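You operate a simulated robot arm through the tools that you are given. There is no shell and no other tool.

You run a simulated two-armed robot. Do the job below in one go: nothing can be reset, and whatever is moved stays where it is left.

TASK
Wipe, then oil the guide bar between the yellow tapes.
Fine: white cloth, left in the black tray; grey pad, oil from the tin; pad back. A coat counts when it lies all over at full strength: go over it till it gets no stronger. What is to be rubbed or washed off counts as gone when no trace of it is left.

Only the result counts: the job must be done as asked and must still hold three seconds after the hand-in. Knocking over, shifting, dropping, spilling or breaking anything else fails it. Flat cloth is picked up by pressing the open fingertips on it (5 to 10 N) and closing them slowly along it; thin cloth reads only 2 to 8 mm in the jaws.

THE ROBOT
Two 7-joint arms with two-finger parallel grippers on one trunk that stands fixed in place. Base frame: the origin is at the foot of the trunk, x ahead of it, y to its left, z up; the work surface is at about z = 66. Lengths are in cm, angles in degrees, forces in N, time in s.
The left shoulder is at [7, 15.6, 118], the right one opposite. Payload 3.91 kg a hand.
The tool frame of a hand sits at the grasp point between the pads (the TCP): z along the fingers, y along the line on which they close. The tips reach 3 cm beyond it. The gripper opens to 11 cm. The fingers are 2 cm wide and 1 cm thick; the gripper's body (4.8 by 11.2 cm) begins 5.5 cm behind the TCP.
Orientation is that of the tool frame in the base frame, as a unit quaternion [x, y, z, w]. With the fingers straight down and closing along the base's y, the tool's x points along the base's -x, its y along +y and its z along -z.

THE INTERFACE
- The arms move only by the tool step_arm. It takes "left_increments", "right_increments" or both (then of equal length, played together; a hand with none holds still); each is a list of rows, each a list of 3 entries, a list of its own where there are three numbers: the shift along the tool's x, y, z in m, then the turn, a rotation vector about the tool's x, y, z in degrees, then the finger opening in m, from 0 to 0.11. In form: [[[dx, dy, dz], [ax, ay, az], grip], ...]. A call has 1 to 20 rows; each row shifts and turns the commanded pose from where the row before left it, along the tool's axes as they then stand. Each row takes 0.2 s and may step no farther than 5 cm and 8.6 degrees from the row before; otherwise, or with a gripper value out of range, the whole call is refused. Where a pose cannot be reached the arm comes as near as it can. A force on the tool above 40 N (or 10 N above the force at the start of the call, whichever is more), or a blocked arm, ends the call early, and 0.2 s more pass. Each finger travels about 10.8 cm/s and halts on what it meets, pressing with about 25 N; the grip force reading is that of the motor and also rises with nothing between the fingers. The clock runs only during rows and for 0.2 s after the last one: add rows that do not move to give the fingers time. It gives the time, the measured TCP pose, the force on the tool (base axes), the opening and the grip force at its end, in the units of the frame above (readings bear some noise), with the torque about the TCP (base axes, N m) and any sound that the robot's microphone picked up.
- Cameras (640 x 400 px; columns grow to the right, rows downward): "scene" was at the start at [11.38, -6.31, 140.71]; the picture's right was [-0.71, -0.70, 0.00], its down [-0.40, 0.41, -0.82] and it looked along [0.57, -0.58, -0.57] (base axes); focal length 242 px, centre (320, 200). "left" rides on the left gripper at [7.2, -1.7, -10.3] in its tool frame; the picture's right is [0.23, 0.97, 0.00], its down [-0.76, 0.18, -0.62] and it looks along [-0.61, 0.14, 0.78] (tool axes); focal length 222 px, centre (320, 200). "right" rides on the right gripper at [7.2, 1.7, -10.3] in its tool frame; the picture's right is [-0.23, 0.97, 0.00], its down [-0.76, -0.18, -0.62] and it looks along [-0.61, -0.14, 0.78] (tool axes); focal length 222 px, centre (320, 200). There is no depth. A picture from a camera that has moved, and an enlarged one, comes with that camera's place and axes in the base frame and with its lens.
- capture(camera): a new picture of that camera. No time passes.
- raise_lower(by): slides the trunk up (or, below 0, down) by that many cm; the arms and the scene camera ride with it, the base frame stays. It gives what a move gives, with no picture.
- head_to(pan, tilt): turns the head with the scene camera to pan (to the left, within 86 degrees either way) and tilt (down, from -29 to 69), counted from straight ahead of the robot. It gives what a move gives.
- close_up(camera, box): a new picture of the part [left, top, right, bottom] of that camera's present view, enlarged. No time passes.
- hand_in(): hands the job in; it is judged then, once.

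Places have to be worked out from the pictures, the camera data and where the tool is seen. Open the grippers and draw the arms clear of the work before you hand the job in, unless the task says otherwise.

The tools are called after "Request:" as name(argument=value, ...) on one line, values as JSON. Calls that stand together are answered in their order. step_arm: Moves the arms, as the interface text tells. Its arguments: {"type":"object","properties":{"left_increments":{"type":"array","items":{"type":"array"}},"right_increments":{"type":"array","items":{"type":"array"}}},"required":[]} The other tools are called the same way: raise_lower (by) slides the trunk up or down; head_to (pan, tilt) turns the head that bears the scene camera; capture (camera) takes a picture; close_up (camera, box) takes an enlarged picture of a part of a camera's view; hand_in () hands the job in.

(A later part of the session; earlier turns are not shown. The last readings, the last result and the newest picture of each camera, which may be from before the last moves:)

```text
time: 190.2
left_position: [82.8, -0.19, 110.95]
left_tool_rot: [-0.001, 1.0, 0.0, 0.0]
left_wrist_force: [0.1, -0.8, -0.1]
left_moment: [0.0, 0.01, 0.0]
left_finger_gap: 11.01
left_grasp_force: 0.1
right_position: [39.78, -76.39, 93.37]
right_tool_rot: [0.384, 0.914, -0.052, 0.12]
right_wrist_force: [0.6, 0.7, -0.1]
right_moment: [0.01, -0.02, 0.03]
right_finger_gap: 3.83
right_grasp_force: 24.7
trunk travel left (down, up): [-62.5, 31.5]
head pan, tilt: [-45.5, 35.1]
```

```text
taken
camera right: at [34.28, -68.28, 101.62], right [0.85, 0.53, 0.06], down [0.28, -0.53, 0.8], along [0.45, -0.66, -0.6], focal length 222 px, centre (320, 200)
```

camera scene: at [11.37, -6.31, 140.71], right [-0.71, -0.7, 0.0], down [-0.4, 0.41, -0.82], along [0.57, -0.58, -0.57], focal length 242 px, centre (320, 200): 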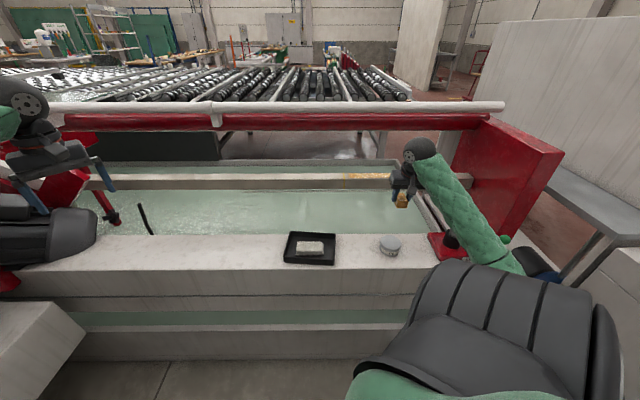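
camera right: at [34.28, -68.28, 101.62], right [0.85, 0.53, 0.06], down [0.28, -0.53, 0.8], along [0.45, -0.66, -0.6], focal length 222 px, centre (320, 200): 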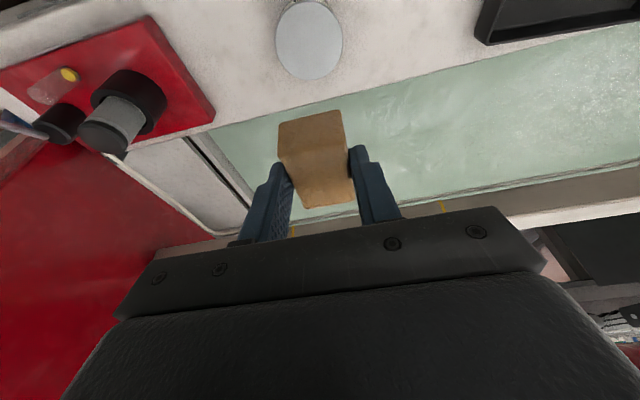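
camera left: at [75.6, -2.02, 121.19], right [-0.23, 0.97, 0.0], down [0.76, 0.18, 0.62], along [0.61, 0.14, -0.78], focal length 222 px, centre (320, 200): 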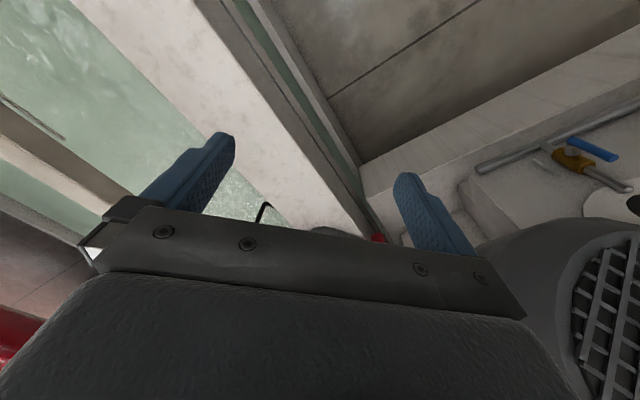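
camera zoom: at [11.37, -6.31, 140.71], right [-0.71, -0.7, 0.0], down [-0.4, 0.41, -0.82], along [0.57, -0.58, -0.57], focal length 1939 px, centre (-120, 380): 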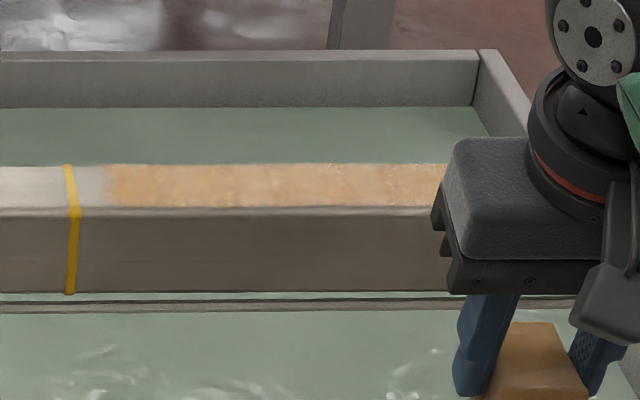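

The pad has turned paler, so a reload is sensible. I'll lower it onto the tin's top.

Request:
step_arm(right_increments=[[[0.0026, 0.0, 0.0097], [0, 0, 0], 0.022], [[0.0062, 0, 0.0232], [0, 0, 0], 0.022], [[0.0062, 0, 0.0232], [0, 0, 0], 0.022], [[0.0062, 0, 0.0232], [0, 0, 0], 0.022], [[0.0062, 0, 0.0232], [0, 0, 0], 0.022], [[0.0062, 0, 0.0232], [0, 0, 0], 0.022], [[0.0062, 0, 0.0232], [0, 0, 0], 0.022], [[0.0052, 0, 0.0193], [0, 0, 0], 0.022], [[0.0018, 0, 0.0068], [0, 0, 0], 0.022], [[0, 0, 0], [0, 0, 0], 0.022]])

Request:
step_arm(right_increments=[[[0.0008, 0, 0.0029], [0, 0, 0], 0.022], [[0.0003, 0, 0.001], [0, 0, 0], 0.022], [[0, 0, 0], [0, 0, 0], 0.022]])

```text
time: 192.4
left_position: [82.71, -0.17, 110.96]
left_tool_rot: [0.0, 1.0, -0.001, 0.001]
left_wrist_force: [-0.6, -0.2, -0.4]
left_moment: [0.01, 0.0, -0.04]
left_finger_gap: 10.99
left_grasp_force: 0.0
right_position: [39.82, -76.59, 75.43]
right_tool_rot: [0.384, 0.914, -0.051, 0.121]
right_wrist_force: [-0.7, -1.1, 0.7]
right_moment: [0.01, -0.06, 0.01]
right_finger_gap: 3.85
right_grasp_force: 24.7
trunk travel left (down, up): [-62.5, 31.5]
head pan, tilt: [-45.5, 35.1]
```

```text
time: 193.2
left_position: [82.79, -0.16, 110.91]
left_tool_rot: [-0.001, 1.0, 0.0, 0.0]
left_wrist_force: [0.0, 0.0, -0.2]
left_moment: [0.01, 0.0, -0.01]
left_finger_gap: 10.99
left_grasp_force: 0.1
right_position: [39.72, -76.38, 74.98]
right_tool_rot: [0.384, 0.914, -0.05, 0.12]
right_wrist_force: [0.5, -0.6, -0.6]
right_moment: [-0.01, 0.01, -0.05]
right_finger_gap: 3.87
right_grasp_force: 24.9
trunk travel left (down, up): [-62.5, 31.5]
head pan, tilt: [-45.5, 35.1]
```

About 6 mm remain to contact; lowering in small steps.

Request:
step_arm(right_increments=[[[0.0008, 0, 0.0029], [0, 0, 0], 0.022], [[0.0003, 0, 0.001], [0, 0, 0], 0.022], [[0, 0, 0], [0, 0, 0], 0.022]])

Request:
step_arm(right_increments=[[[0.0003, 0, 0.001], [0, 0, 0], 0.022], [[0, 0, 0], [0, 0, 0], 0.022]])

Request:
step_arm(right_increments=[[[0.0003, 0, 0.001], [0, 0, 0], 0.022], [[0, 0, 0], [0, 0, 0], 0.022]])

```text
time: 194.0
left_position: [82.74, -0.06, 110.93]
left_tool_rot: [0.0, 1.0, 0.0, 0.0]
left_wrist_force: [0.1, -0.2, 0.1]
left_moment: [0.01, 0.02, -0.02]
left_finger_gap: 10.99
left_grasp_force: 0.1
right_position: [39.81, -76.42, 74.62]
right_tool_rot: [0.385, 0.914, -0.052, 0.12]
right_wrist_force: [-0.6, 0.4, -0.4]
right_moment: [-0.03, 0.01, -0.01]
right_finger_gap: 3.88
right_grasp_force: 24.5
trunk travel left (down, up): [-62.5, 31.5]
head pan, tilt: [-45.5, 35.1]
```

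```text
time: 194.6
left_position: [82.8, -0.18, 110.89]
left_tool_rot: [-0.001, 1.0, 0.0, 0.0]
left_wrist_force: [-0.7, -0.2, 0.0]
left_moment: [0.03, 0.03, 0.0]
left_finger_gap: 10.99
left_grasp_force: 0.1
right_position: [39.91, -76.43, 74.54]
right_tool_rot: [0.383, 0.914, -0.05, 0.119]
right_wrist_force: [0.1, -0.1, -1.0]
right_moment: [-0.02, 0.0, -0.05]
right_finger_gap: 3.87
right_grasp_force: 25.2
trunk travel left (down, up): [-62.5, 31.5]
head pan, tilt: [-45.5, 35.1]
```

```text
time: 195.2
left_position: [82.69, -0.11, 110.98]
left_tool_rot: [0.0, 1.0, 0.0, 0.0]
left_wrist_force: [-0.1, 0.3, -0.2]
left_moment: [-0.03, -0.01, 0.01]
left_finger_gap: 10.99
left_grasp_force: 0.1
right_position: [39.7, -76.31, 74.33]
right_tool_rot: [0.383, 0.914, -0.051, 0.12]
right_wrist_force: [0.2, 0.6, -0.4]
right_moment: [0.0, 0.02, 0.01]
right_finger_gap: 3.86
right_grasp_force: 24.9
trunk travel left (down, up): [-62.5, 31.5]
head pan, tilt: [-45.5, 35.1]
```

Not touching yet; two more small steps.

Request:
step_arm(right_increments=[[[0.0003, 0, 0.001], [0, 0, 0], 0.022], [[0, 0, 0], [0, 0, 0], 0.022]])

Request:
step_arm(right_increments=[[[0.0002, 0, 0.0008], [0, 0, 0], 0.022], [[0, 0, 0], [0, 0, 0], 0.022]])

```text
time: 195.8
left_position: [82.82, -0.19, 110.97]
left_tool_rot: [-0.001, 1.0, 0.0, 0.0]
left_wrist_force: [-0.4, -0.5, 0.3]
left_moment: [0.0, 0.0, -0.01]
left_finger_gap: 11.01
left_grasp_force: 0.1
right_position: [39.76, -76.34, 74.42]
right_tool_rot: [0.383, 0.914, -0.052, 0.12]
right_wrist_force: [-0.1, 0.3, -0.9]
right_moment: [-0.05, -0.02, -0.04]
right_finger_gap: 3.87
right_grasp_force: 24.9
trunk travel left (down, up): [-62.5, 31.5]
head pan, tilt: [-45.5, 35.1]
```

```text
time: 196.4
left_position: [82.72, -0.23, 110.88]
left_tool_rot: [-0.001, 1.0, 0.0, 0.0]
left_wrist_force: [-0.7, 0.4, -0.5]
left_moment: [0.06, 0.02, -0.02]
left_finger_gap: 10.98
left_grasp_force: 0.0
right_position: [39.76, -76.26, 74.15]
right_tool_rot: [0.384, 0.914, -0.051, 0.121]
right_wrist_force: [-0.6, -0.4, -0.4]
right_moment: [0.02, -0.03, 0.02]
right_finger_gap: 3.82
right_grasp_force: 24.6
trunk travel left (down, up): [-62.5, 31.5]
head pan, tilt: [-45.5, 35.1]
```

No contact at 74.15; the pad has evidently slid up a little in the jaws (about 3 mm). Continuing down carefully.

Request:
step_arm(right_increments=[[[0.0003, 0, 0.001], [0, 0, 0], 0.022], [[0, 0, 0], [0, 0, 0], 0.022]])

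Request:
step_arm(right_increments=[[[0.0002, 0, 0.0008], [0, 0, 0], 0.022], [[0, 0, 0], [0, 0, 0], 0.022]])

Request:
close_up(camera="scene", box=[360, 205, 430, 265])

```text
time: 197.0
left_position: [82.67, -0.15, 110.98]
left_tool_rot: [-0.001, 1.0, 0.0, 0.0]
left_wrist_force: [0.0, 0.0, 0.3]
left_moment: [-0.02, -0.01, 0.02]
left_finger_gap: 10.98
left_grasp_force: 0.1
right_position: [39.84, -76.29, 74.16]
right_tool_rot: [0.383, 0.914, -0.051, 0.119]
right_wrist_force: [-1.4, -0.5, 2.9]
right_moment: [0.01, 0.0, -0.01]
right_finger_gap: 3.86
right_grasp_force: 24.9
trunk travel left (down, up): [-62.5, 31.5]
head pan, tilt: [-45.5, 35.1]
```

```text
time: 197.6
left_position: [82.79, -0.02, 111.0]
left_tool_rot: [0.0, 1.0, -0.001, 0.001]
left_wrist_force: [-0.2, 0.5, 0.2]
left_moment: [0.0, 0.06, 0.01]
left_finger_gap: 11.03
left_grasp_force: 0.0
right_position: [39.81, -76.36, 74.12]
right_tool_rot: [0.384, 0.914, -0.051, 0.121]
right_wrist_force: [2.4, -0.5, 8.1]
right_moment: [-0.04, -0.1, 0.03]
right_finger_gap: 3.89
right_grasp_force: 25.0
trunk travel left (down, up): [-62.5, 31.5]
head pan, tilt: [-45.5, 35.1]
```

```text
6.67 times, centred on (395, 235) of scene
camera zoom: at [11.35, -6.24, 140.72], right [-0.71, -0.7, 0.0], down [-0.4, 0.41, -0.82], along [0.57, -0.58, -0.57], focal length 1616 px, centre (-180, -33)
```

zoom: 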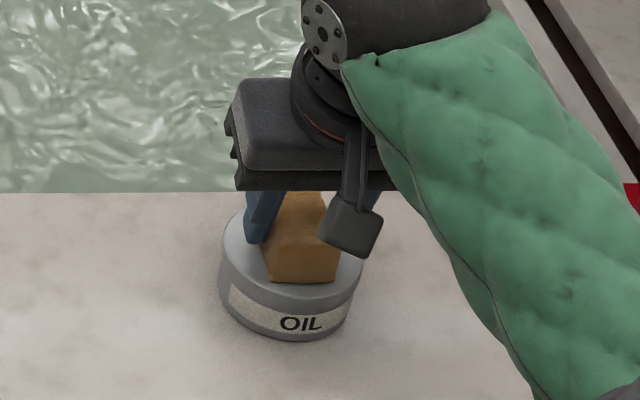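

8 N contact and the pad darkened again. I'll hold briefly, then lift and carry it back out over the bar.

Request:
step_arm(right_increments=[[[0, 0, 0], [0, 0, 0], 0.022], [[0, 0, 0], [0, 0, 0], 0.022], [[-0.0013, 0, -0.0048], [0, 0, 0], 0.022], [[-0.0039, 0, -0.0145], [0, 0, 0], 0.022], [[-0.0052, 0, -0.0193], [0, 0, 0], 0.022], [[-0.005, 0.0185, -0.0187], [0, 0, 0], 0.022], [[-0.005, 0.0185, -0.0187], [0, 0, 0], 0.022], [[-0.005, 0.0185, -0.0187], [0, 0, 0], 0.022], [[-0.005, 0.0185, -0.0187], [0, 0, 0], 0.022], [[-0.005, 0.0185, -0.0187], [0, 0, 0], 0.022], [[-0.005, 0.0185, -0.0187], [0, 0, 0], 0.022], [[-0.005, 0.0185, -0.0187], [0, 0, 0], 0.022], [[-0.0052, 0.018, -0.0193], [0, 0, 0], 0.022], [[0, 0.008, 0], [0, 0, 0], 0.022], [[0, 0, 0], [0, 0, 0], 0.022]])

Request:
step_arm(right_increments=[[[-0.0116, 0, 0.0031], [0, 0, 0], 0.022], [[-0.0222, 0, 0.006], [0, 0, 0], 0.022], [[-0.0222, 0, 0.006], [0, 0, 0], 0.022], [[-0.0222, 0, 0.006], [0, 0, 0], 0.022], [[-0.0222, 0, 0.006], [0, 0, 0], 0.022], [[-0.0222, 0, 0.006], [0, 0, 0], 0.022], [[-0.0222, 0, 0.006], [0, 0, 0], 0.022], [[-0.0222, 0, 0.006], [0, 0, 0], 0.022], [[-0.0222, 0, 0.006], [0, 0, 0], 0.022], [[-0.0222, 0, 0.006], [0, 0, 0], 0.022], [[-0.0222, 0, 0.006], [0, 0, 0], 0.022], [[-0.0222, 0, 0.006], [0, 0, 0], 0.022], [[-0.0222, 0, 0.006], [0, 0, 0], 0.022], [[-0.0106, 0, 0.0028], [0, 0, 0], 0.022], [[0, 0, 0], [0, 0, 0], 0.022]])

Request:
capture(camera="right")

Request:
close_up(camera="scene", box=[335, 145, 425, 200])

```text
time: 200.8
left_position: [82.63, -0.12, 110.99]
left_tool_rot: [-0.001, 1.0, 0.0, 0.0]
left_wrist_force: [0.4, 0.9, 0.3]
left_moment: [-0.01, 0.02, -0.02]
left_finger_gap: 11.01
left_grasp_force: 0.0
right_position: [50.99, -65.44, 93.5]
right_tool_rot: [0.384, 0.914, -0.05, 0.12]
right_wrist_force: [-0.1, -0.2, -0.3]
right_moment: [0.04, -0.01, -0.04]
right_finger_gap: 3.86
right_grasp_force: 24.9
trunk travel left (down, up): [-62.5, 31.5]
head pan, tilt: [-45.5, 35.1]
```

```text
time: 204.0
left_position: [82.78, -0.09, 110.85]
left_tool_rot: [-0.001, 1.0, -0.001, 0.0]
left_wrist_force: [-0.8, -1.1, 0.7]
left_moment: [0.02, 0.04, -0.01]
left_finger_gap: 10.99
left_grasp_force: 0.0
right_position: [71.87, -86.73, 93.48]
right_tool_rot: [0.384, 0.914, -0.051, 0.12]
right_wrist_force: [0.2, 0.0, -0.3]
right_moment: [0.0, 0.04, -0.02]
right_finger_gap: 3.85
right_grasp_force: 24.8
trunk travel left (down, up): [-62.5, 31.5]
head pan, tilt: [-45.5, 35.1]
```

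```text
taken
camera right: at [66.29, -78.66, 101.6], right [0.85, 0.53, 0.06], down [0.28, -0.53, 0.8], along [0.45, -0.66, -0.6], focal length 222 px, centre (320, 200)
```

right: 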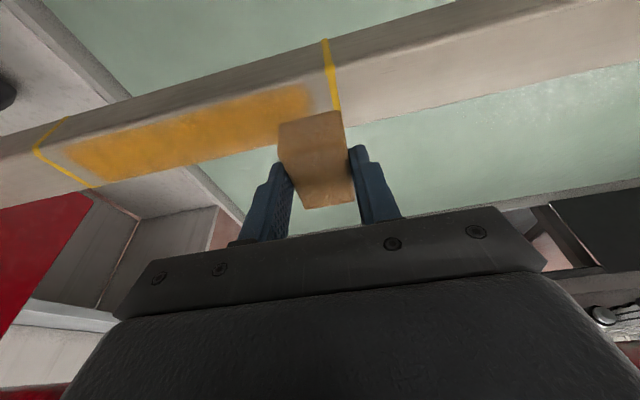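

```text
7.11 times, centred on (380, 172) of scene
camera zoom: at [11.39, -6.31, 140.71], right [-0.71, -0.7, 0.0], down [-0.4, 0.41, -0.82], along [0.57, -0.58, -0.58], focal length 1723 px, centre (-107, 396)
```

zoom: 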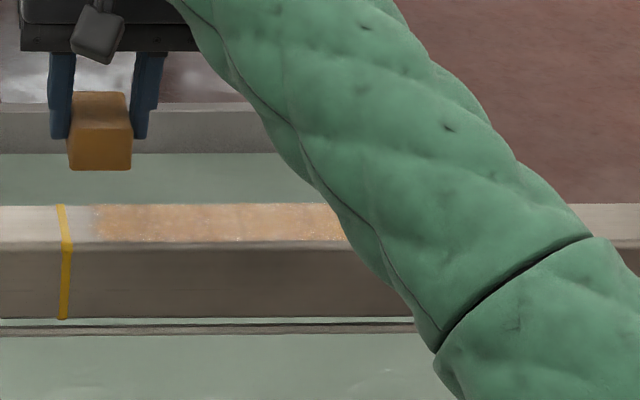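

I'll inspect the film from here before applying more.

Request:
close_up(camera="right", box=[40, 60, 350, 200])

```text
2.06 times, centred on (195, 130) of right
camera zoom: at [66.29, -78.66, 101.6], right [0.85, 0.53, 0.06], down [0.28, -0.53, 0.8], along [0.45, -0.66, -0.6], focal length 459 px, centre (578, 344)
```

zoom: 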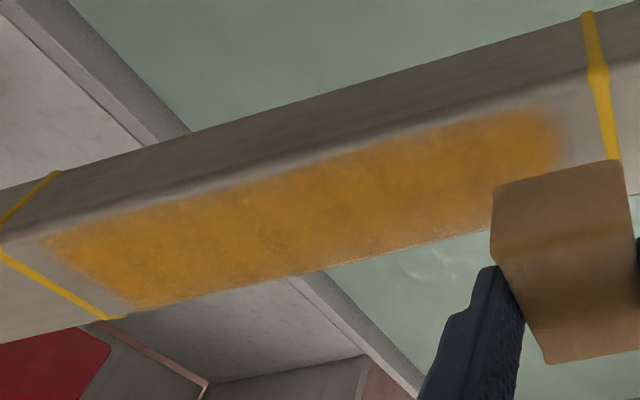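

The film is nearly uniform with soft ends. I'll lower the freshly loaded pad onto the bar again near tape 1.

Request:
step_arm(right_increments=[[[0.0026, 0, 0.0097], [0, 0, 0], 0.022], [[0.0039, 0, 0.0145], [0, 0, 0], 0.022], [[0.0039, 0, 0.0145], [0, 0, 0], 0.022], [[0.0026, 0, 0.0097], [0, 0, 0], 0.022], [[0, 0, 0], [0, 0, 0], 0.022]])

Request:
step_arm(right_increments=[[[0.0005, 0, 0.0019], [0, 0, 0], 0.022], [[0.0003, 0, 0.001], [0, 0, 0], 0.022], [[0, 0, 0], [0, 0, 0], 0.022]])

Request:
step_arm(right_increments=[[[0.0003, 0, 0.001], [0, 0, 0], 0.022], [[0, 0, 0], [0, 0, 0], 0.022]])

```text
time: 205.2
left_position: [82.76, -0.26, 110.91]
left_tool_rot: [-0.001, 1.0, 0.0, 0.0]
left_wrist_force: [0.9, 0.9, 0.4]
left_moment: [0.01, -0.03, 0.0]
left_finger_gap: 10.99
left_grasp_force: 0.1
right_position: [71.93, -86.71, 88.51]
right_tool_rot: [0.383, 0.915, -0.051, 0.119]
right_wrist_force: [-0.2, -0.3, 0.0]
right_moment: [-0.04, -0.01, 0.0]
right_finger_gap: 3.84
right_grasp_force: 24.9
trunk travel left (down, up): [-62.5, 31.5]
head pan, tilt: [-45.5, 35.1]
```

```text
time: 206.0
left_position: [82.75, -0.22, 110.97]
left_tool_rot: [-0.002, 1.0, 0.001, 0.0]
left_wrist_force: [0.6, 0.1, 0.4]
left_moment: [0.04, -0.02, 0.0]
left_finger_gap: 10.98
left_grasp_force: 0.1
right_position: [71.94, -86.78, 88.26]
right_tool_rot: [0.383, 0.914, -0.051, 0.12]
right_wrist_force: [-0.1, 0.1, -0.4]
right_moment: [-0.01, -0.04, -0.01]
right_finger_gap: 3.83
right_grasp_force: 25.3
trunk travel left (down, up): [-62.5, 31.5]
head pan, tilt: [-45.5, 35.1]
```

```text
time: 206.6
left_position: [82.76, -0.13, 110.94]
left_tool_rot: [-0.001, 1.0, 0.0, -0.001]
left_wrist_force: [-0.2, 0.5, 0.2]
left_moment: [-0.02, 0.01, 0.05]
left_finger_gap: 11.01
left_grasp_force: 0.0
right_position: [71.76, -86.82, 88.06]
right_tool_rot: [0.383, 0.914, -0.051, 0.12]
right_wrist_force: [0.3, 0.5, -0.3]
right_moment: [0.0, 0.0, 0.03]
right_finger_gap: 3.85
right_grasp_force: 25.0
trunk travel left (down, up): [-62.5, 31.5]
head pan, tilt: [-45.5, 35.1]
```

Almost there; creeping on.

Request:
step_arm(right_increments=[[[0.0003, 0, 0.001], [0, 0, 0], 0.022], [[0, 0, 0], [0, 0, 0], 0.022]])

Request:
step_arm(right_increments=[[[0.0002, 0, 0.0007], [0, 0, 0], 0.022], [[0, 0, 0], [0, 0, 0], 0.022]])

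```text
time: 207.2
left_position: [82.78, -0.11, 110.87]
left_tool_rot: [-0.001, 1.0, 0.0, 0.001]
left_wrist_force: [0.6, 0.5, 0.6]
left_moment: [-0.01, -0.01, 0.0]
left_finger_gap: 11.01
left_grasp_force: 0.1
right_position: [71.9, -86.64, 87.99]
right_tool_rot: [0.383, 0.915, -0.05, 0.121]
right_wrist_force: [-0.3, -0.8, 2.0]
right_moment: [0.0, -0.04, 0.02]
right_finger_gap: 3.89
right_grasp_force: 24.9
trunk travel left (down, up): [-62.5, 31.5]
head pan, tilt: [-45.5, 35.1]
```

```text
time: 207.8
left_position: [82.76, -0.11, 111.0]
left_tool_rot: [-0.001, 1.0, 0.0, 0.0]
left_wrist_force: [0.2, 0.4, 0.0]
left_moment: [0.02, 0.01, 0.0]
left_finger_gap: 11.01
left_grasp_force: 0.1
right_position: [71.81, -86.89, 87.98]
right_tool_rot: [0.384, 0.914, -0.051, 0.121]
right_wrist_force: [-0.3, 0.5, 7.4]
right_moment: [-0.02, -0.07, 0.01]
right_finger_gap: 3.87
right_grasp_force: 25.0
trunk travel left (down, up): [-62.5, 31.5]
head pan, tilt: [-45.5, 35.1]
```

7.4 N contact. I'll rub over the tape 1 end, then sweep the whole length to tape 2.

Request:
step_arm(right_increments=[[[0, 0.003, 0], [0, 0, 0], 0.022], [[0, 0.006, 0], [0, 0, 0], 0.022], [[0, 0.006, 0], [0, 0, 0], 0.022], [[0, -0.003, 0], [0, 0, 0], 0.022], [[0, -0.006, 0], [0, 0, 0], 0.022], [[0, -0.008, 0], [0, 0, 0], 0.022], [[0, -0.008, 0], [0, 0, 0], 0.022], [[0, -0.008, 0], [0, 0, 0], 0.022], [[0, 0.003, 0], [0, 0, 0], 0.022], [[0, 0.006, 0], [0, 0, 0], 0.022], [[0, 0.008, 0], [0, 0, 0], 0.022], [[0, 0.008, 0], [0, 0, 0], 0.022], [[0, 0.008, 0], [0, 0, 0], 0.022], [[0, -0.003, 0], [0, 0, 0], 0.022], [[0, -0.006, 0], [0, 0, 0], 0.022], [[0, -0.008, 0], [0, 0, 0], 0.022], [[0, -0.008, 0], [0, 0, 0], 0.022], [[0, -0.008, 0], [0, 0, 0], 0.022], [[0, -0.008, 0], [0, 0, 0], 0.022], [[0, 0, 0], [0, 0, 0], 0.022]])

Request:
step_arm(right_increments=[[[0.0001, -0.004, 0.0004], [0, 0, 0], 0.022], [[0, -0.009, 0], [0, 0, 0], 0.022], [[0, -0.009, 0], [0, 0, 0], 0.022], [[0, -0.009, 0], [0, 0, 0], 0.022], [[0, -0.009, 0], [0, 0, 0], 0.022], [[0, -0.009, 0], [0, 0, 0], 0.022], [[0, -0.009, 0], [0, 0, 0], 0.022], [[0, -0.009, 0], [0, 0, 0], 0.022], [[0, -0.009, 0], [0, 0, 0], 0.022], [[0, -0.009, 0], [0, 0, 0], 0.022], [[0, -0.009, 0], [0, 0, 0], 0.022], [[0, -0.009, 0], [0, 0, 0], 0.022], [[0, -0.009, 0], [0, 0, 0], 0.022], [[0, 0, 0], [0, 0, 0], 0.022]])

Request:
step_arm(right_increments=[[[0.0001, -0.004, 0.0004], [0, 0, 0], 0.022], [[0, -0.009, 0], [0, 0, 0], 0.022], [[0, -0.009, 0], [0, 0, 0], 0.022], [[0, -0.009, 0], [0, 0, 0], 0.022], [[0, -0.009, 0], [0, 0, 0], 0.022], [[0, -0.009, 0], [0, 0, 0], 0.022], [[0, -0.009, 0], [0, 0, 0], 0.022], [[0, -0.009, 0], [0, 0, 0], 0.022], [[0, -0.009, 0], [0, 0, 0], 0.022], [[0, -0.009, 0], [0, 0, 0], 0.022], [[0, -0.009, 0], [0, 0, 0], 0.022], [[0, -0.009, 0], [0, 0, 0], 0.022], [[0, 0, 0], [0, 0, 0], 0.022]])

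Request:
capture(camera="right")

Request:
close_up(camera="scene", box=[335, 155, 415, 200])

```text
time: 212.0
left_position: [82.76, -0.09, 111.08]
left_tool_rot: [-0.001, 1.0, 0.0, 0.0]
left_wrist_force: [-0.6, -0.3, -0.2]
left_moment: [-0.04, 0.01, 0.01]
left_finger_gap: 10.96
left_grasp_force: 0.0
right_position: [69.96, -88.46, 88.04]
right_tool_rot: [0.383, 0.914, -0.052, 0.121]
right_wrist_force: [3.8, 1.9, 12.9]
right_moment: [0.06, -0.19, 0.02]
right_finger_gap: 3.86
right_grasp_force: 25.2
trunk travel left (down, up): [-62.5, 31.5]
head pan, tilt: [-45.5, 35.1]
```

```text
time: 215.0
left_position: [82.74, -0.13, 110.98]
left_tool_rot: [-0.001, 1.0, -0.001, -0.001]
left_wrist_force: [-0.8, 0.2, -0.2]
left_moment: [0.0, 0.01, 0.0]
left_finger_gap: 11.0
left_grasp_force: 0.2
right_position: [61.85, -96.56, 87.92]
right_tool_rot: [0.384, 0.914, -0.051, 0.119]
right_wrist_force: [1.0, 0.6, 7.0]
right_moment: [-0.02, -0.08, 0.01]
right_finger_gap: 3.86
right_grasp_force: 25.0
trunk travel left (down, up): [-62.5, 31.5]
head pan, tilt: [-45.5, 35.1]
```

```text
time: 217.8
left_position: [82.69, -0.23, 110.95]
left_tool_rot: [0.0, 1.0, 0.001, -0.001]
left_wrist_force: [0.4, -0.1, 0.0]
left_moment: [0.0, -0.01, 0.0]
left_finger_gap: 11.02
left_grasp_force: 0.0
right_position: [54.53, -103.65, 87.98]
right_tool_rot: [0.383, 0.914, -0.051, 0.121]
right_wrist_force: [4.0, 2.9, 11.4]
right_moment: [0.03, -0.19, 0.0]
right_finger_gap: 3.84
right_grasp_force: 24.7
trunk travel left (down, up): [-62.5, 31.5]
head pan, tilt: [-45.5, 35.1]
```

```text
taken
camera right: at [48.98, -95.42, 96.09], right [0.85, 0.53, 0.06], down [0.28, -0.53, 0.8], along [0.45, -0.66, -0.6], focal length 222 px, centre (320, 200)
```

right: 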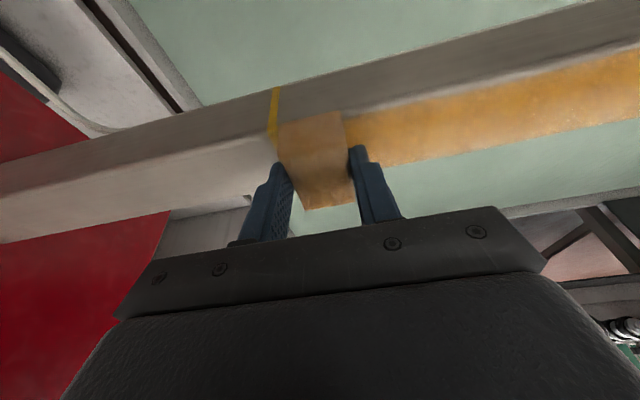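

```text
8.00 times, centred on (375, 178) of scene
camera zoom: at [11.35, -6.16, 140.72], right [-0.71, -0.7, 0.0], down [-0.4, 0.41, -0.82], along [0.57, -0.58, -0.57], focal length 1939 px, centre (-120, 380)
```

zoom: 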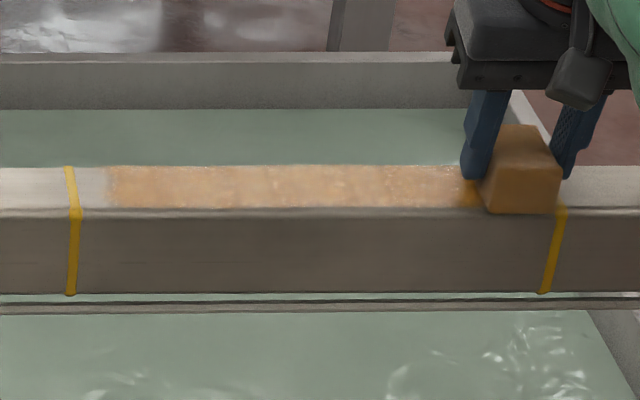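

The film is even and saturated-looking. I'll rub over the tape 2 end, shift the pad 0.7 cm toward the far edge, and sweep back to tape 1.

Request:
step_arm(right_increments=[[[0, -0.004, 0], [0, 0, 0], 0.022], [[0, -0.007, 0], [0, 0, 0], 0.022], [[0, -0.006, 0], [0, 0, 0], 0.022], [[0, 0.003, 0], [0, 0, 0], 0.022], [[0, 0.006, 0], [0, 0, 0], 0.022], [[0, 0.008, 0], [0, 0, 0], 0.022], [[0, 0.008, 0], [0, 0, 0], 0.022], [[0, 0.008, 0], [0, 0, 0], 0.022], [[0, -0.003, 0], [0, 0, 0], 0.022], [[0, -0.006, 0], [0, 0, 0], 0.022], [[0, -0.008, 0], [0, 0, 0], 0.022], [[0, -0.008, 0], [0, 0, 0], 0.022], [[0, -0.008, 0], [0, 0, 0], 0.022], [[-0.0022, 0, 0.0006], [0, 0, 0], 0.022], [[-0.0022, 0, 0.0006], [0, 0, 0], 0.022], [[-0.0024, 0, 0.0006], [0, 0, 0], 0.022], [[0, 0, 0], [0, 0, 0], 0.022]])

Request:
step_arm(right_increments=[[[0, 0.003, 0], [0, 0, 0], 0.022], [[0, 0.006, 0], [0, 0, 0], 0.022], [[0, 0.009, 0], [0, 0, 0], 0.022], [[0, 0.009, 0], [0, 0, 0], 0.022], [[0, 0.009, 0], [0, 0, 0], 0.022], [[0, 0.009, 0], [0, 0, 0], 0.022], [[0, 0.009, 0], [0, 0, 0], 0.022], [[0, 0.009, 0], [0, 0, 0], 0.022], [[0, 0.009, 0], [0, 0, 0], 0.022], [[0, 0.009, 0], [0, 0, 0], 0.022], [[0, 0.009, 0], [0, 0, 0], 0.022], [[0, 0.009, 0], [0, 0, 0], 0.022], [[0, 0.009, 0], [0, 0, 0], 0.022], [[0, 0.009, 0], [0, 0, 0], 0.022], [[0, 0.009, 0], [0, 0, 0], 0.022], [[0, 0, 0], [0, 0, 0], 0.022]])

Request:
step_arm(right_increments=[[[0, 0.004, 0], [0, 0, 0], 0.022], [[0, 0.009, 0], [0, 0, 0], 0.022], [[0, 0.009, 0], [0, 0, 0], 0.022], [[0, 0.009, 0], [0, 0, 0], 0.022], [[0, 0.009, 0], [0, 0, 0], 0.022], [[0, 0.009, 0], [0, 0, 0], 0.022], [[0, 0.009, 0], [0, 0, 0], 0.022], [[0, 0.009, 0], [0, 0, 0], 0.022], [[0, 0.009, 0], [0, 0, 0], 0.022], [[0, 0.009, 0], [0, 0, 0], 0.022], [[0, 0.009, 0], [0, 0, 0], 0.022], [[0, 0.009, 0], [0, 0, 0], 0.022], [[0, 0.009, 0], [0, 0, 0], 0.022], [[0, 0.009, 0], [0, 0, 0], 0.022], [[0, 0, 0], [0, 0, 0], 0.022]])

Request:
capture(camera="right")

Request:
close_up(camera="right", box=[0, 110, 290, 240])

```text
time: 221.4
left_position: [82.69, -0.14, 110.98]
left_tool_rot: [0.0, 1.0, 0.0, -0.001]
left_wrist_force: [-0.9, -0.6, 0.1]
left_moment: [0.0, 0.0, 0.02]
left_finger_gap: 10.99
left_grasp_force: 0.1
right_position: [53.81, -105.34, 87.81]
right_tool_rot: [0.384, 0.914, -0.052, 0.121]
right_wrist_force: [-2.8, 0.0, 5.5]
right_moment: [0.04, 0.06, -0.01]
right_finger_gap: 3.88
right_grasp_force: 25.1
trunk travel left (down, up): [-62.5, 31.5]
head pan, tilt: [-45.5, 35.1]
```

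```text
time: 224.8
left_position: [82.78, -0.05, 110.99]
left_tool_rot: [-0.001, 1.0, 0.0, -0.001]
left_wrist_force: [-0.4, 0.1, -0.9]
left_moment: [0.05, 0.04, 0.0]
left_finger_gap: 11.0
left_grasp_force: 0.0
right_position: [62.87, -96.53, 87.85]
right_tool_rot: [0.383, 0.914, -0.051, 0.121]
right_wrist_force: [-0.9, -2.3, 5.0]
right_moment: [-0.09, 0.02, -0.01]
right_finger_gap: 3.86
right_grasp_force: 24.8
trunk travel left (down, up): [-62.5, 31.5]
head pan, tilt: [-45.5, 35.1]
```

```text
time: 228.0
left_position: [82.79, -0.19, 111.01]
left_tool_rot: [-0.001, 1.0, 0.0, 0.001]
left_wrist_force: [0.0, -0.1, -0.6]
left_moment: [0.02, -0.01, 0.03]
left_finger_gap: 11.01
left_grasp_force: 0.1
right_position: [71.73, -88.13, 87.86]
right_tool_rot: [0.383, 0.914, -0.05, 0.121]
right_wrist_force: [-1.8, -1.4, 3.9]
right_moment: [-0.06, 0.0, 0.01]
right_finger_gap: 3.87
right_grasp_force: 25.3
trunk travel left (down, up): [-62.5, 31.5]
head pan, tilt: [-45.5, 35.1]
```

```text
taken
camera right: at [66.07, -79.96, 96.05], right [0.85, 0.53, 0.06], down [0.28, -0.53, 0.8], along [0.45, -0.66, -0.6], focal length 222 px, centre (320, 200)
```

right: 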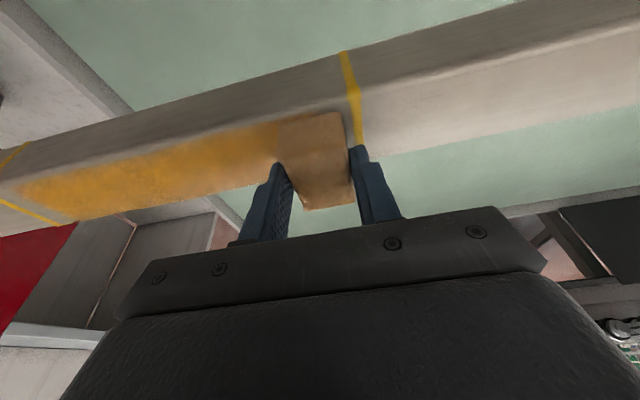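

```text
2.21 times, centred on (145, 175) of right
camera zoom: at [66.07, -79.96, 96.05], right [0.85, 0.53, 0.06], down [0.28, -0.53, 0.8], along [0.45, -0.66, -0.6], focal length 490 px, centre (706, 255)
```

zoom: 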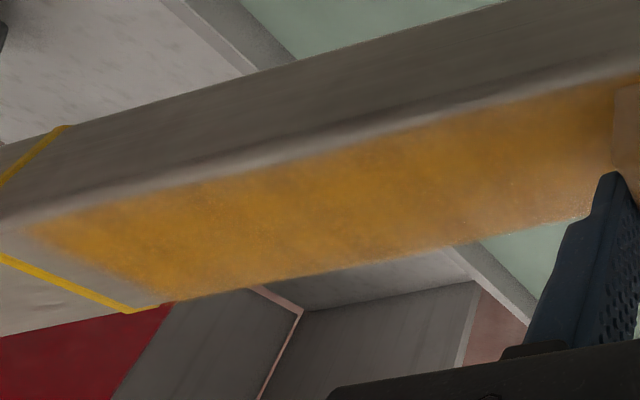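

Looks uniform. One more pass biased toward the near edge: first finish the tape 1 end here, shift 1.3 cm nearer, and sweep to tape 2.

Request:
step_arm(right_increments=[[[0.0001, 0.004, 0.0005], [0, 0, 0], 0.022], [[0, 0.008, 0], [0, 0, 0], 0.022], [[0, 0.008, 0], [0, 0, 0], 0.022], [[0, 0.005, 0], [0, 0, 0], 0.022], [[0, -0.003, 0], [0, 0, 0], 0.022], [[0, -0.006, 0], [0, 0, 0], 0.022], [[0, -0.008, 0], [0, 0, 0], 0.022], [[0, -0.008, 0], [0, 0, 0], 0.022], [[0.0031, 0, -0.0008], [0, 0, 0], 0.022], [[0.0031, 0, -0.0008], [0, 0, 0], 0.022], [[0.0031, 0, -0.0008], [0, 0, 0], 0.022], [[0.0031, 0, -0.0008], [0, 0, 0], 0.022], [[0, 0.003, 0], [0, 0, 0], 0.022], [[0, 0.006, 0], [0, 0, 0], 0.022], [[0, 0.008, 0], [0, 0, 0], 0.022], [[0, 0.008, 0], [0, 0, 0], 0.022], [[0, 0, 0], [0, 0, 0], 0.022]])

Request:
step_arm(right_increments=[[[0, -0.003, 0], [0, 0, 0], 0.022], [[0, -0.006, 0], [0, 0, 0], 0.022], [[0, -0.009, 0], [0, 0, 0], 0.022], [[0, -0.009, 0], [0, 0, 0], 0.022], [[0, -0.009, 0], [0, 0, 0], 0.022], [[0, -0.009, 0], [0, 0, 0], 0.022], [[0, -0.009, 0], [0, 0, 0], 0.022], [[0, -0.009, 0], [0, 0, 0], 0.022], [[0, -0.009, 0], [0, 0, 0], 0.022], [[0, -0.009, 0], [0, 0, 0], 0.022], [[0, -0.009, 0], [0, 0, 0], 0.022], [[0, -0.009, 0], [0, 0, 0], 0.022], [[0, -0.009, 0], [0, 0, 0], 0.022], [[0, -0.009, 0], [0, 0, 0], 0.022], [[0, -0.009, 0], [0, 0, 0], 0.022], [[0, -0.009, 0], [0, 0, 0], 0.022], [[0, 0, 0], [0, 0, 0], 0.022]])

Request:
step_arm(right_increments=[[[0.0001, -0.004, 0.0003], [0, 0, 0], 0.022], [[0, -0.009, 0], [0, 0, 0], 0.022], [[0, -0.009, 0], [0, 0, 0], 0.022], [[0, -0.009, 0], [0, 0, 0], 0.022], [[0, -0.009, 0], [0, 0, 0], 0.022], [[0, -0.009, 0], [0, 0, 0], 0.022], [[0, -0.009, 0], [0, 0, 0], 0.022], [[0, -0.009, 0], [0, 0, 0], 0.022], [[0, -0.009, 0], [0, 0, 0], 0.022], [[0, -0.009, 0], [0, 0, 0], 0.022], [[0, -0.009, 0], [0, 0, 0], 0.022], [[0, -0.009, 0], [0, 0, 0], 0.022], [[0, -0.009, 0], [0, 0, 0], 0.022], [[0, -0.009, 0], [0, 0, 0], 0.022], [[0, -0.009, 0], [0, 0, 0], 0.022], [[0, 0, 0], [0, 0, 0], 0.022]])

Request:
capture(camera="right")

Request:
close_up(camera="scene", box=[335, 155, 415, 200])

```text
time: 231.6
left_position: [82.66, -0.16, 111.01]
left_tool_rot: [-0.002, 1.0, 0.0, 0.0]
left_wrist_force: [-0.6, -0.1, -0.8]
left_moment: [0.02, 0.0, -0.03]
left_finger_gap: 11.0
left_grasp_force: 0.0
right_position: [72.37, -85.26, 87.89]
right_tool_rot: [0.383, 0.914, -0.051, 0.121]
right_wrist_force: [-3.3, -1.2, 7.0]
right_moment: [-0.05, 0.03, -0.03]
right_finger_gap: 3.87
right_grasp_force: 25.3
trunk travel left (down, up): [-62.5, 31.5]
head pan, tilt: [-45.5, 35.1]
```

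```text
time: 235.2
left_position: [82.73, -0.18, 110.95]
left_tool_rot: [-0.001, 1.0, 0.001, -0.001]
left_wrist_force: [0.2, -0.2, 0.6]
left_moment: [-0.02, -0.03, 0.05]
left_finger_gap: 10.97
left_grasp_force: 0.1
right_position: [62.9, -94.8, 87.91]
right_tool_rot: [0.384, 0.914, -0.051, 0.121]
right_wrist_force: [2.1, 0.5, 4.6]
right_moment: [0.04, -0.1, 0.02]
right_finger_gap: 3.84
right_grasp_force: 25.6
trunk travel left (down, up): [-62.5, 31.5]
head pan, tilt: [-45.5, 35.1]
```

```text
time: 238.6
left_position: [82.77, -0.1, 110.97]
left_tool_rot: [-0.001, 1.0, 0.0, 0.001]
left_wrist_force: [0.6, 0.3, 0.0]
left_moment: [0.01, -0.01, 0.0]
left_finger_gap: 11.01
left_grasp_force: 0.1
right_position: [53.54, -103.97, 87.74]
right_tool_rot: [0.383, 0.914, -0.051, 0.119]
right_wrist_force: [0.9, 1.8, 6.0]
right_moment: [0.04, -0.08, 0.02]
right_finger_gap: 3.85
right_grasp_force: 25.4
trunk travel left (down, up): [-62.5, 31.5]
head pan, tilt: [-45.5, 35.1]
```

```text
taken
camera right: at [47.96, -95.8, 96.0], right [0.85, 0.53, 0.06], down [0.28, -0.53, 0.8], along [0.45, -0.66, -0.6], focal length 222 px, centre (320, 200)
```

right: 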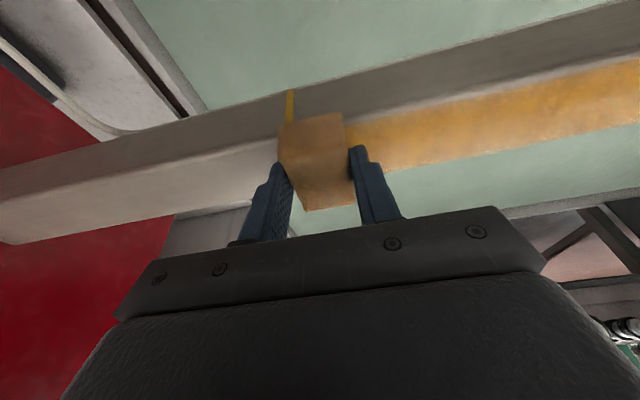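

```text
8.00 times, centred on (375, 178) of scene
camera zoom: at [11.37, -6.24, 140.71], right [-0.71, -0.7, 0.0], down [-0.4, 0.41, -0.82], along [0.57, -0.58, -0.57], focal length 1939 px, centre (-120, 380)
```

zoom: 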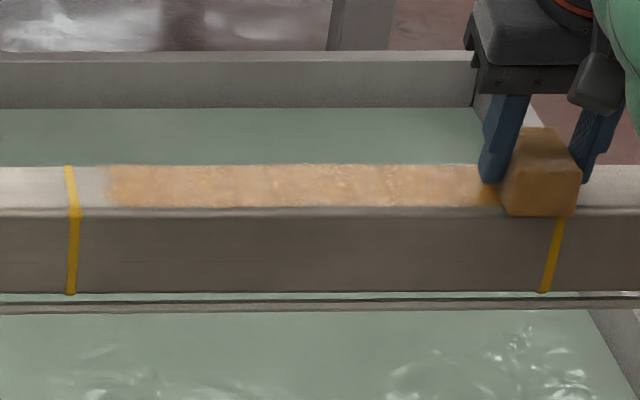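

The film looks the same as before this pass. I'll zoom in once more over the whole length for evenness.

Request:
close_up(camera="scene", box=[340, 170, 370, 188])

Request:
close_up(camera="scene", box=[365, 170, 395, 188])

Request:
close_up(camera="right", box=[340, 20, 640, 180])

```text
16.00 times, centred on (355, 179) of scene
camera zoom: at [11.37, -6.24, 140.71], right [-0.71, -0.7, 0.0], down [-0.4, 0.41, -0.82], along [0.57, -0.58, -0.57], focal length 3877 px, centre (-240, 536)
```

zoom: 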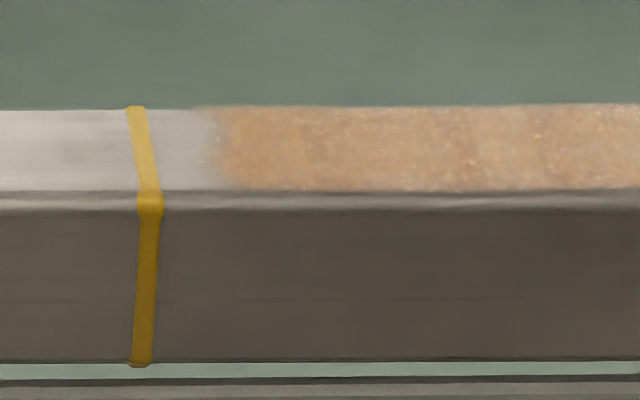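

```text
16.00 times, centred on (380, 179) of scene
camera zoom: at [11.37, -6.24, 140.71], right [-0.71, -0.7, 0.0], down [-0.4, 0.41, -0.82], along [0.57, -0.58, -0.57], focal length 3877 px, centre (-640, 536)
```

zoom: 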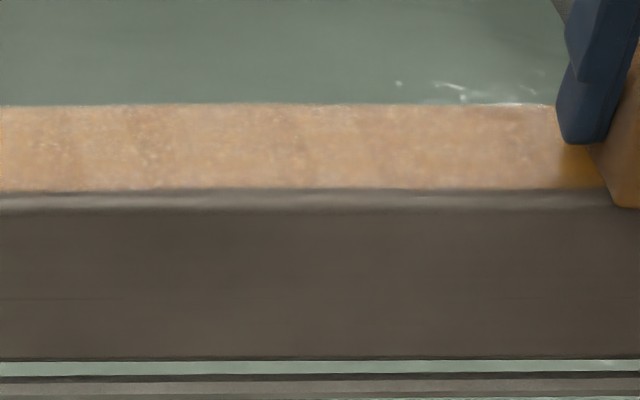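

```text
2.13 times, centred on (490, 100) of right
camera zoom: at [47.96, -95.8, 96.0], right [0.85, 0.53, 0.06], down [0.28, -0.53, 0.8], along [0.45, -0.66, -0.6], focal length 474 px, centre (-43, 413)
```

zoom: 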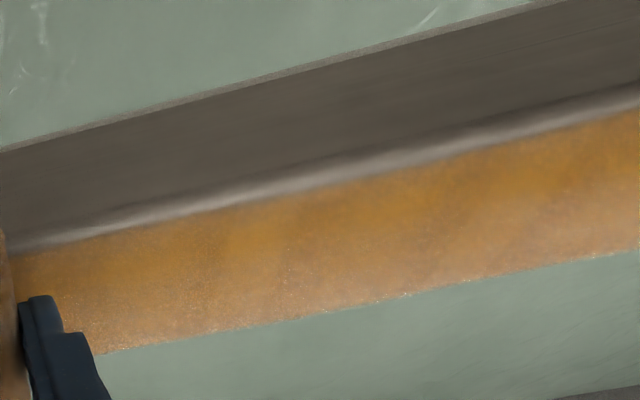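

The coat appears even and saturated. As insurance I'll do one last sweep back along the centre line to tape 1 and see that nothing changes.

Request:
step_arm(right_increments=[[[-0.0019, 0, 0.0005], [0, 0, 0], 0.022], [[-0.0019, 0, 0.0005], [0, 0, 0], 0.022], [[-0.0019, 0, 0.0005], [0, 0, 0], 0.022], [[0.0001, 0.003, 0.0004], [0, 0, 0], 0.022], [[0, 0.006, 0], [0, 0, 0], 0.022], [[0, 0.009, 0], [0, 0, 0], 0.022], [[0, 0.009, 0], [0, 0, 0], 0.022], [[0, 0.009, 0], [0, 0, 0], 0.022], [[0, 0.009, 0], [0, 0, 0], 0.022], [[0, 0.009, 0], [0, 0, 0], 0.022], [[0, 0.009, 0], [0, 0, 0], 0.022], [[0, 0.009, 0], [0, 0, 0], 0.022], [[0, 0.009, 0], [0, 0, 0], 0.022], [[0, 0.009, 0], [0, 0, 0], 0.022], [[0, 0.009, 0], [0, 0, 0], 0.022], [[0, 0.009, 0], [0, 0, 0], 0.022], [[0, 0.009, 0], [0, 0, 0], 0.022], [[0, 0, 0], [0, 0, 0], 0.022]])

Request:
step_arm(right_increments=[[[0, 0.004, 0], [0, 0, 0], 0.022], [[0, 0.009, 0], [0, 0, 0], 0.022], [[0, 0.009, 0], [0, 0, 0], 0.022], [[0, 0.009, 0], [0, 0, 0], 0.022], [[0, 0.009, 0], [0, 0, 0], 0.022], [[0, 0.009, 0], [0, 0, 0], 0.022], [[0, 0.009, 0], [0, 0, 0], 0.022], [[0, 0.009, 0], [0, 0, 0], 0.022], [[0, 0.009, 0], [0, 0, 0], 0.022], [[0, 0.009, 0], [0, 0, 0], 0.022], [[0, 0.009, 0], [0, 0, 0], 0.022], [[0, 0.009, 0], [0, 0, 0], 0.022], [[0, 0.009, 0], [0, 0, 0], 0.022], [[0, 0.009, 0], [0, 0, 0], 0.022], [[0, 0.009, 0], [0, 0, 0], 0.022], [[0, 0.005, 0], [0, 0, 0], 0.022], [[0, 0, 0], [0, 0, 0], 0.022]])

Request:
close_up(camera="right", box=[0, 110, 290, 240])

Request:
close_up(camera="scene", box=[385, 168, 415, 188])

```text
time: 242.4
left_position: [82.67, -0.07, 110.99]
left_tool_rot: [-0.001, 1.0, 0.001, 0.001]
left_wrist_force: [0.1, 0.4, 0.1]
left_moment: [0.02, 0.01, 0.0]
left_finger_gap: 11.01
left_grasp_force: 0.1
right_position: [62.24, -96.27, 87.91]
right_tool_rot: [0.384, 0.914, -0.052, 0.121]
right_wrist_force: [-1.9, -3.5, 10.6]
right_moment: [-0.12, 0.08, -0.02]
right_finger_gap: 3.86
right_grasp_force: 25.2
trunk travel left (down, up): [-62.5, 31.5]
head pan, tilt: [-45.5, 35.1]
```

```text
time: 246.0
left_position: [82.72, -0.13, 110.93]
left_tool_rot: [-0.001, 1.0, 0.0, 0.0]
left_wrist_force: [-0.1, 0.5, -0.3]
left_moment: [0.01, -0.01, 0.0]
left_finger_gap: 11.0
left_grasp_force: 0.0
right_position: [71.78, -86.65, 87.7]
right_tool_rot: [0.384, 0.914, -0.052, 0.121]
right_wrist_force: [-2.1, -4.0, 10.7]
right_moment: [-0.12, 0.03, -0.05]
right_finger_gap: 3.91
right_grasp_force: 24.8
trunk travel left (down, up): [-62.5, 31.5]
head pan, tilt: [-45.5, 35.1]
```

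```text
2.21 times, centred on (145, 175) of right
camera zoom: at [66.25, -78.54, 95.92], right [0.85, 0.53, 0.06], down [0.27, -0.53, 0.8], along [0.45, -0.66, -0.6], focal length 490 px, centre (706, 255)
```

zoom: 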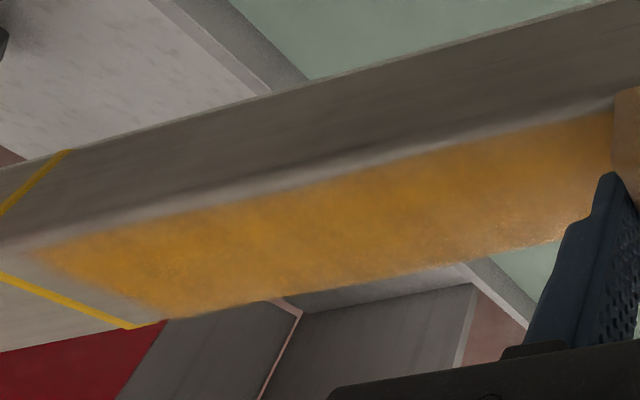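

```text
16.00 times, centred on (400, 178) of scene
camera zoom: at [11.29, -6.25, 140.72], right [-0.71, -0.7, 0.0], down [-0.4, 0.41, -0.82], along [0.57, -0.58, -0.57], focal length 3877 px, centre (-960, 552)
```

zoom: 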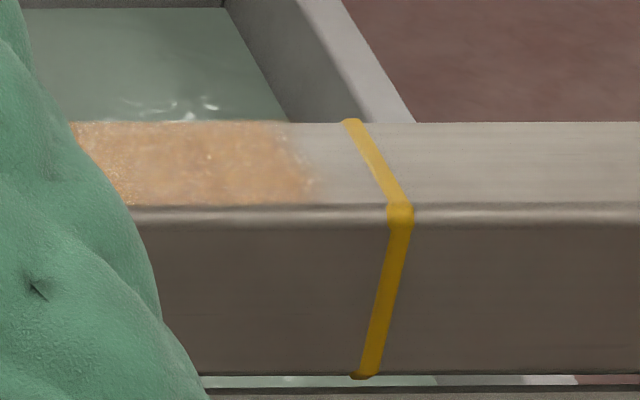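

No further change, so the coat is at full strength. Now I'll lift off and bring the pad back above its original spot on the ledge.

Request:
step_arm(right_increments=[[[-0.0013, 0, -0.0048], [0, 0, 0], 0.022], [[-0.0039, 0, -0.0145], [0, 0, 0], 0.022], [[-0.0052, 0, -0.0193], [0, 0, 0], 0.022], [[-0.0039, 0, -0.0145], [0, 0, 0], 0.022], [[0.0116, -0.001, -0.0031], [0, 0, 0], 0.022], [[0.0222, -0.0015, -0.006], [0, 0, 0], 0.022], [[0.0222, -0.0015, -0.006], [0, 0, 0], 0.022], [[0.0222, -0.0015, -0.006], [0, 0, 0], 0.022], [[0.0222, -0.0015, -0.006], [0, 0, 0], 0.022], [[0.0222, -0.0015, -0.006], [0, 0, 0], 0.022], [[0.0222, -0.0015, -0.006], [0, 0, 0], 0.022], [[0.0222, -0.0015, -0.006], [0, 0, 0], 0.022], [[0.0222, -0.0015, -0.006], [0, 0, 0], 0.022], [[0.0222, -0.0015, -0.006], [0, 0, 0], 0.022], [[0.0222, 0, -0.006], [0, 0, 0], 0.022], [[0.0222, 0, -0.006], [0, 0, 0], 0.022], [[0.0222, 0, -0.006], [0, 0, 0], 0.022], [[0.0083, 0, -0.0022], [0, 0, 0], 0.022], [[0, 0, 0], [0, 0, 0], 0.022]])

Request:
capture(camera="right")

Request:
close_up(camera="scene", box=[310, 170, 420, 270])

```text
time: 250.0
left_position: [82.69, -0.2, 111.07]
left_tool_rot: [-0.001, 1.0, 0.0, 0.0]
left_wrist_force: [-0.5, 0.7, 0.1]
left_moment: [-0.02, -0.04, 0.01]
left_finger_gap: 11.01
left_grasp_force: 0.0
right_position: [50.44, -66.58, 93.18]
right_tool_rot: [0.383, 0.914, -0.051, 0.12]
right_wrist_force: [-0.2, -0.2, 0.3]
right_moment: [-0.03, -0.03, -0.01]
right_finger_gap: 3.84
right_grasp_force: 25.1
trunk travel left (down, up): [-62.5, 31.5]
head pan, tilt: [-45.5, 35.1]
```

```text
taken
camera right: at [44.72, -58.44, 101.34], right [0.85, 0.53, 0.06], down [0.28, -0.53, 0.8], along [0.45, -0.66, -0.6], focal length 222 px, centre (320, 200)
```

right: 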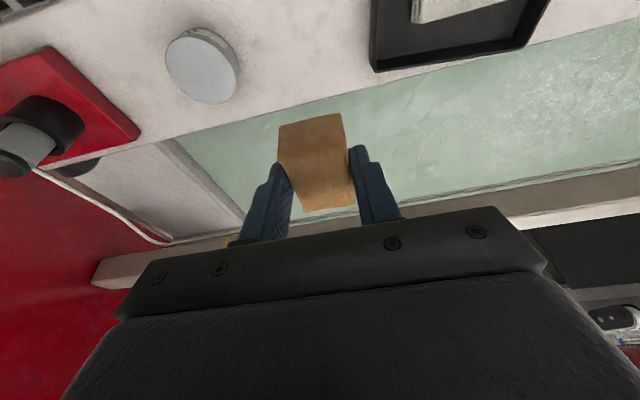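

```text
4.00 times, centred on (365, 220) of scene
camera zoom: at [11.37, -6.31, 140.71], right [-0.71, -0.7, 0.0], down [-0.4, 0.41, -0.82], along [0.57, -0.58, -0.57], focal length 969 px, centre (140, 120)
```

zoom: 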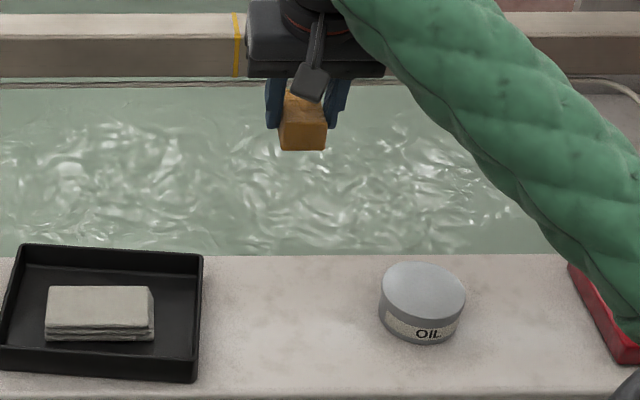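

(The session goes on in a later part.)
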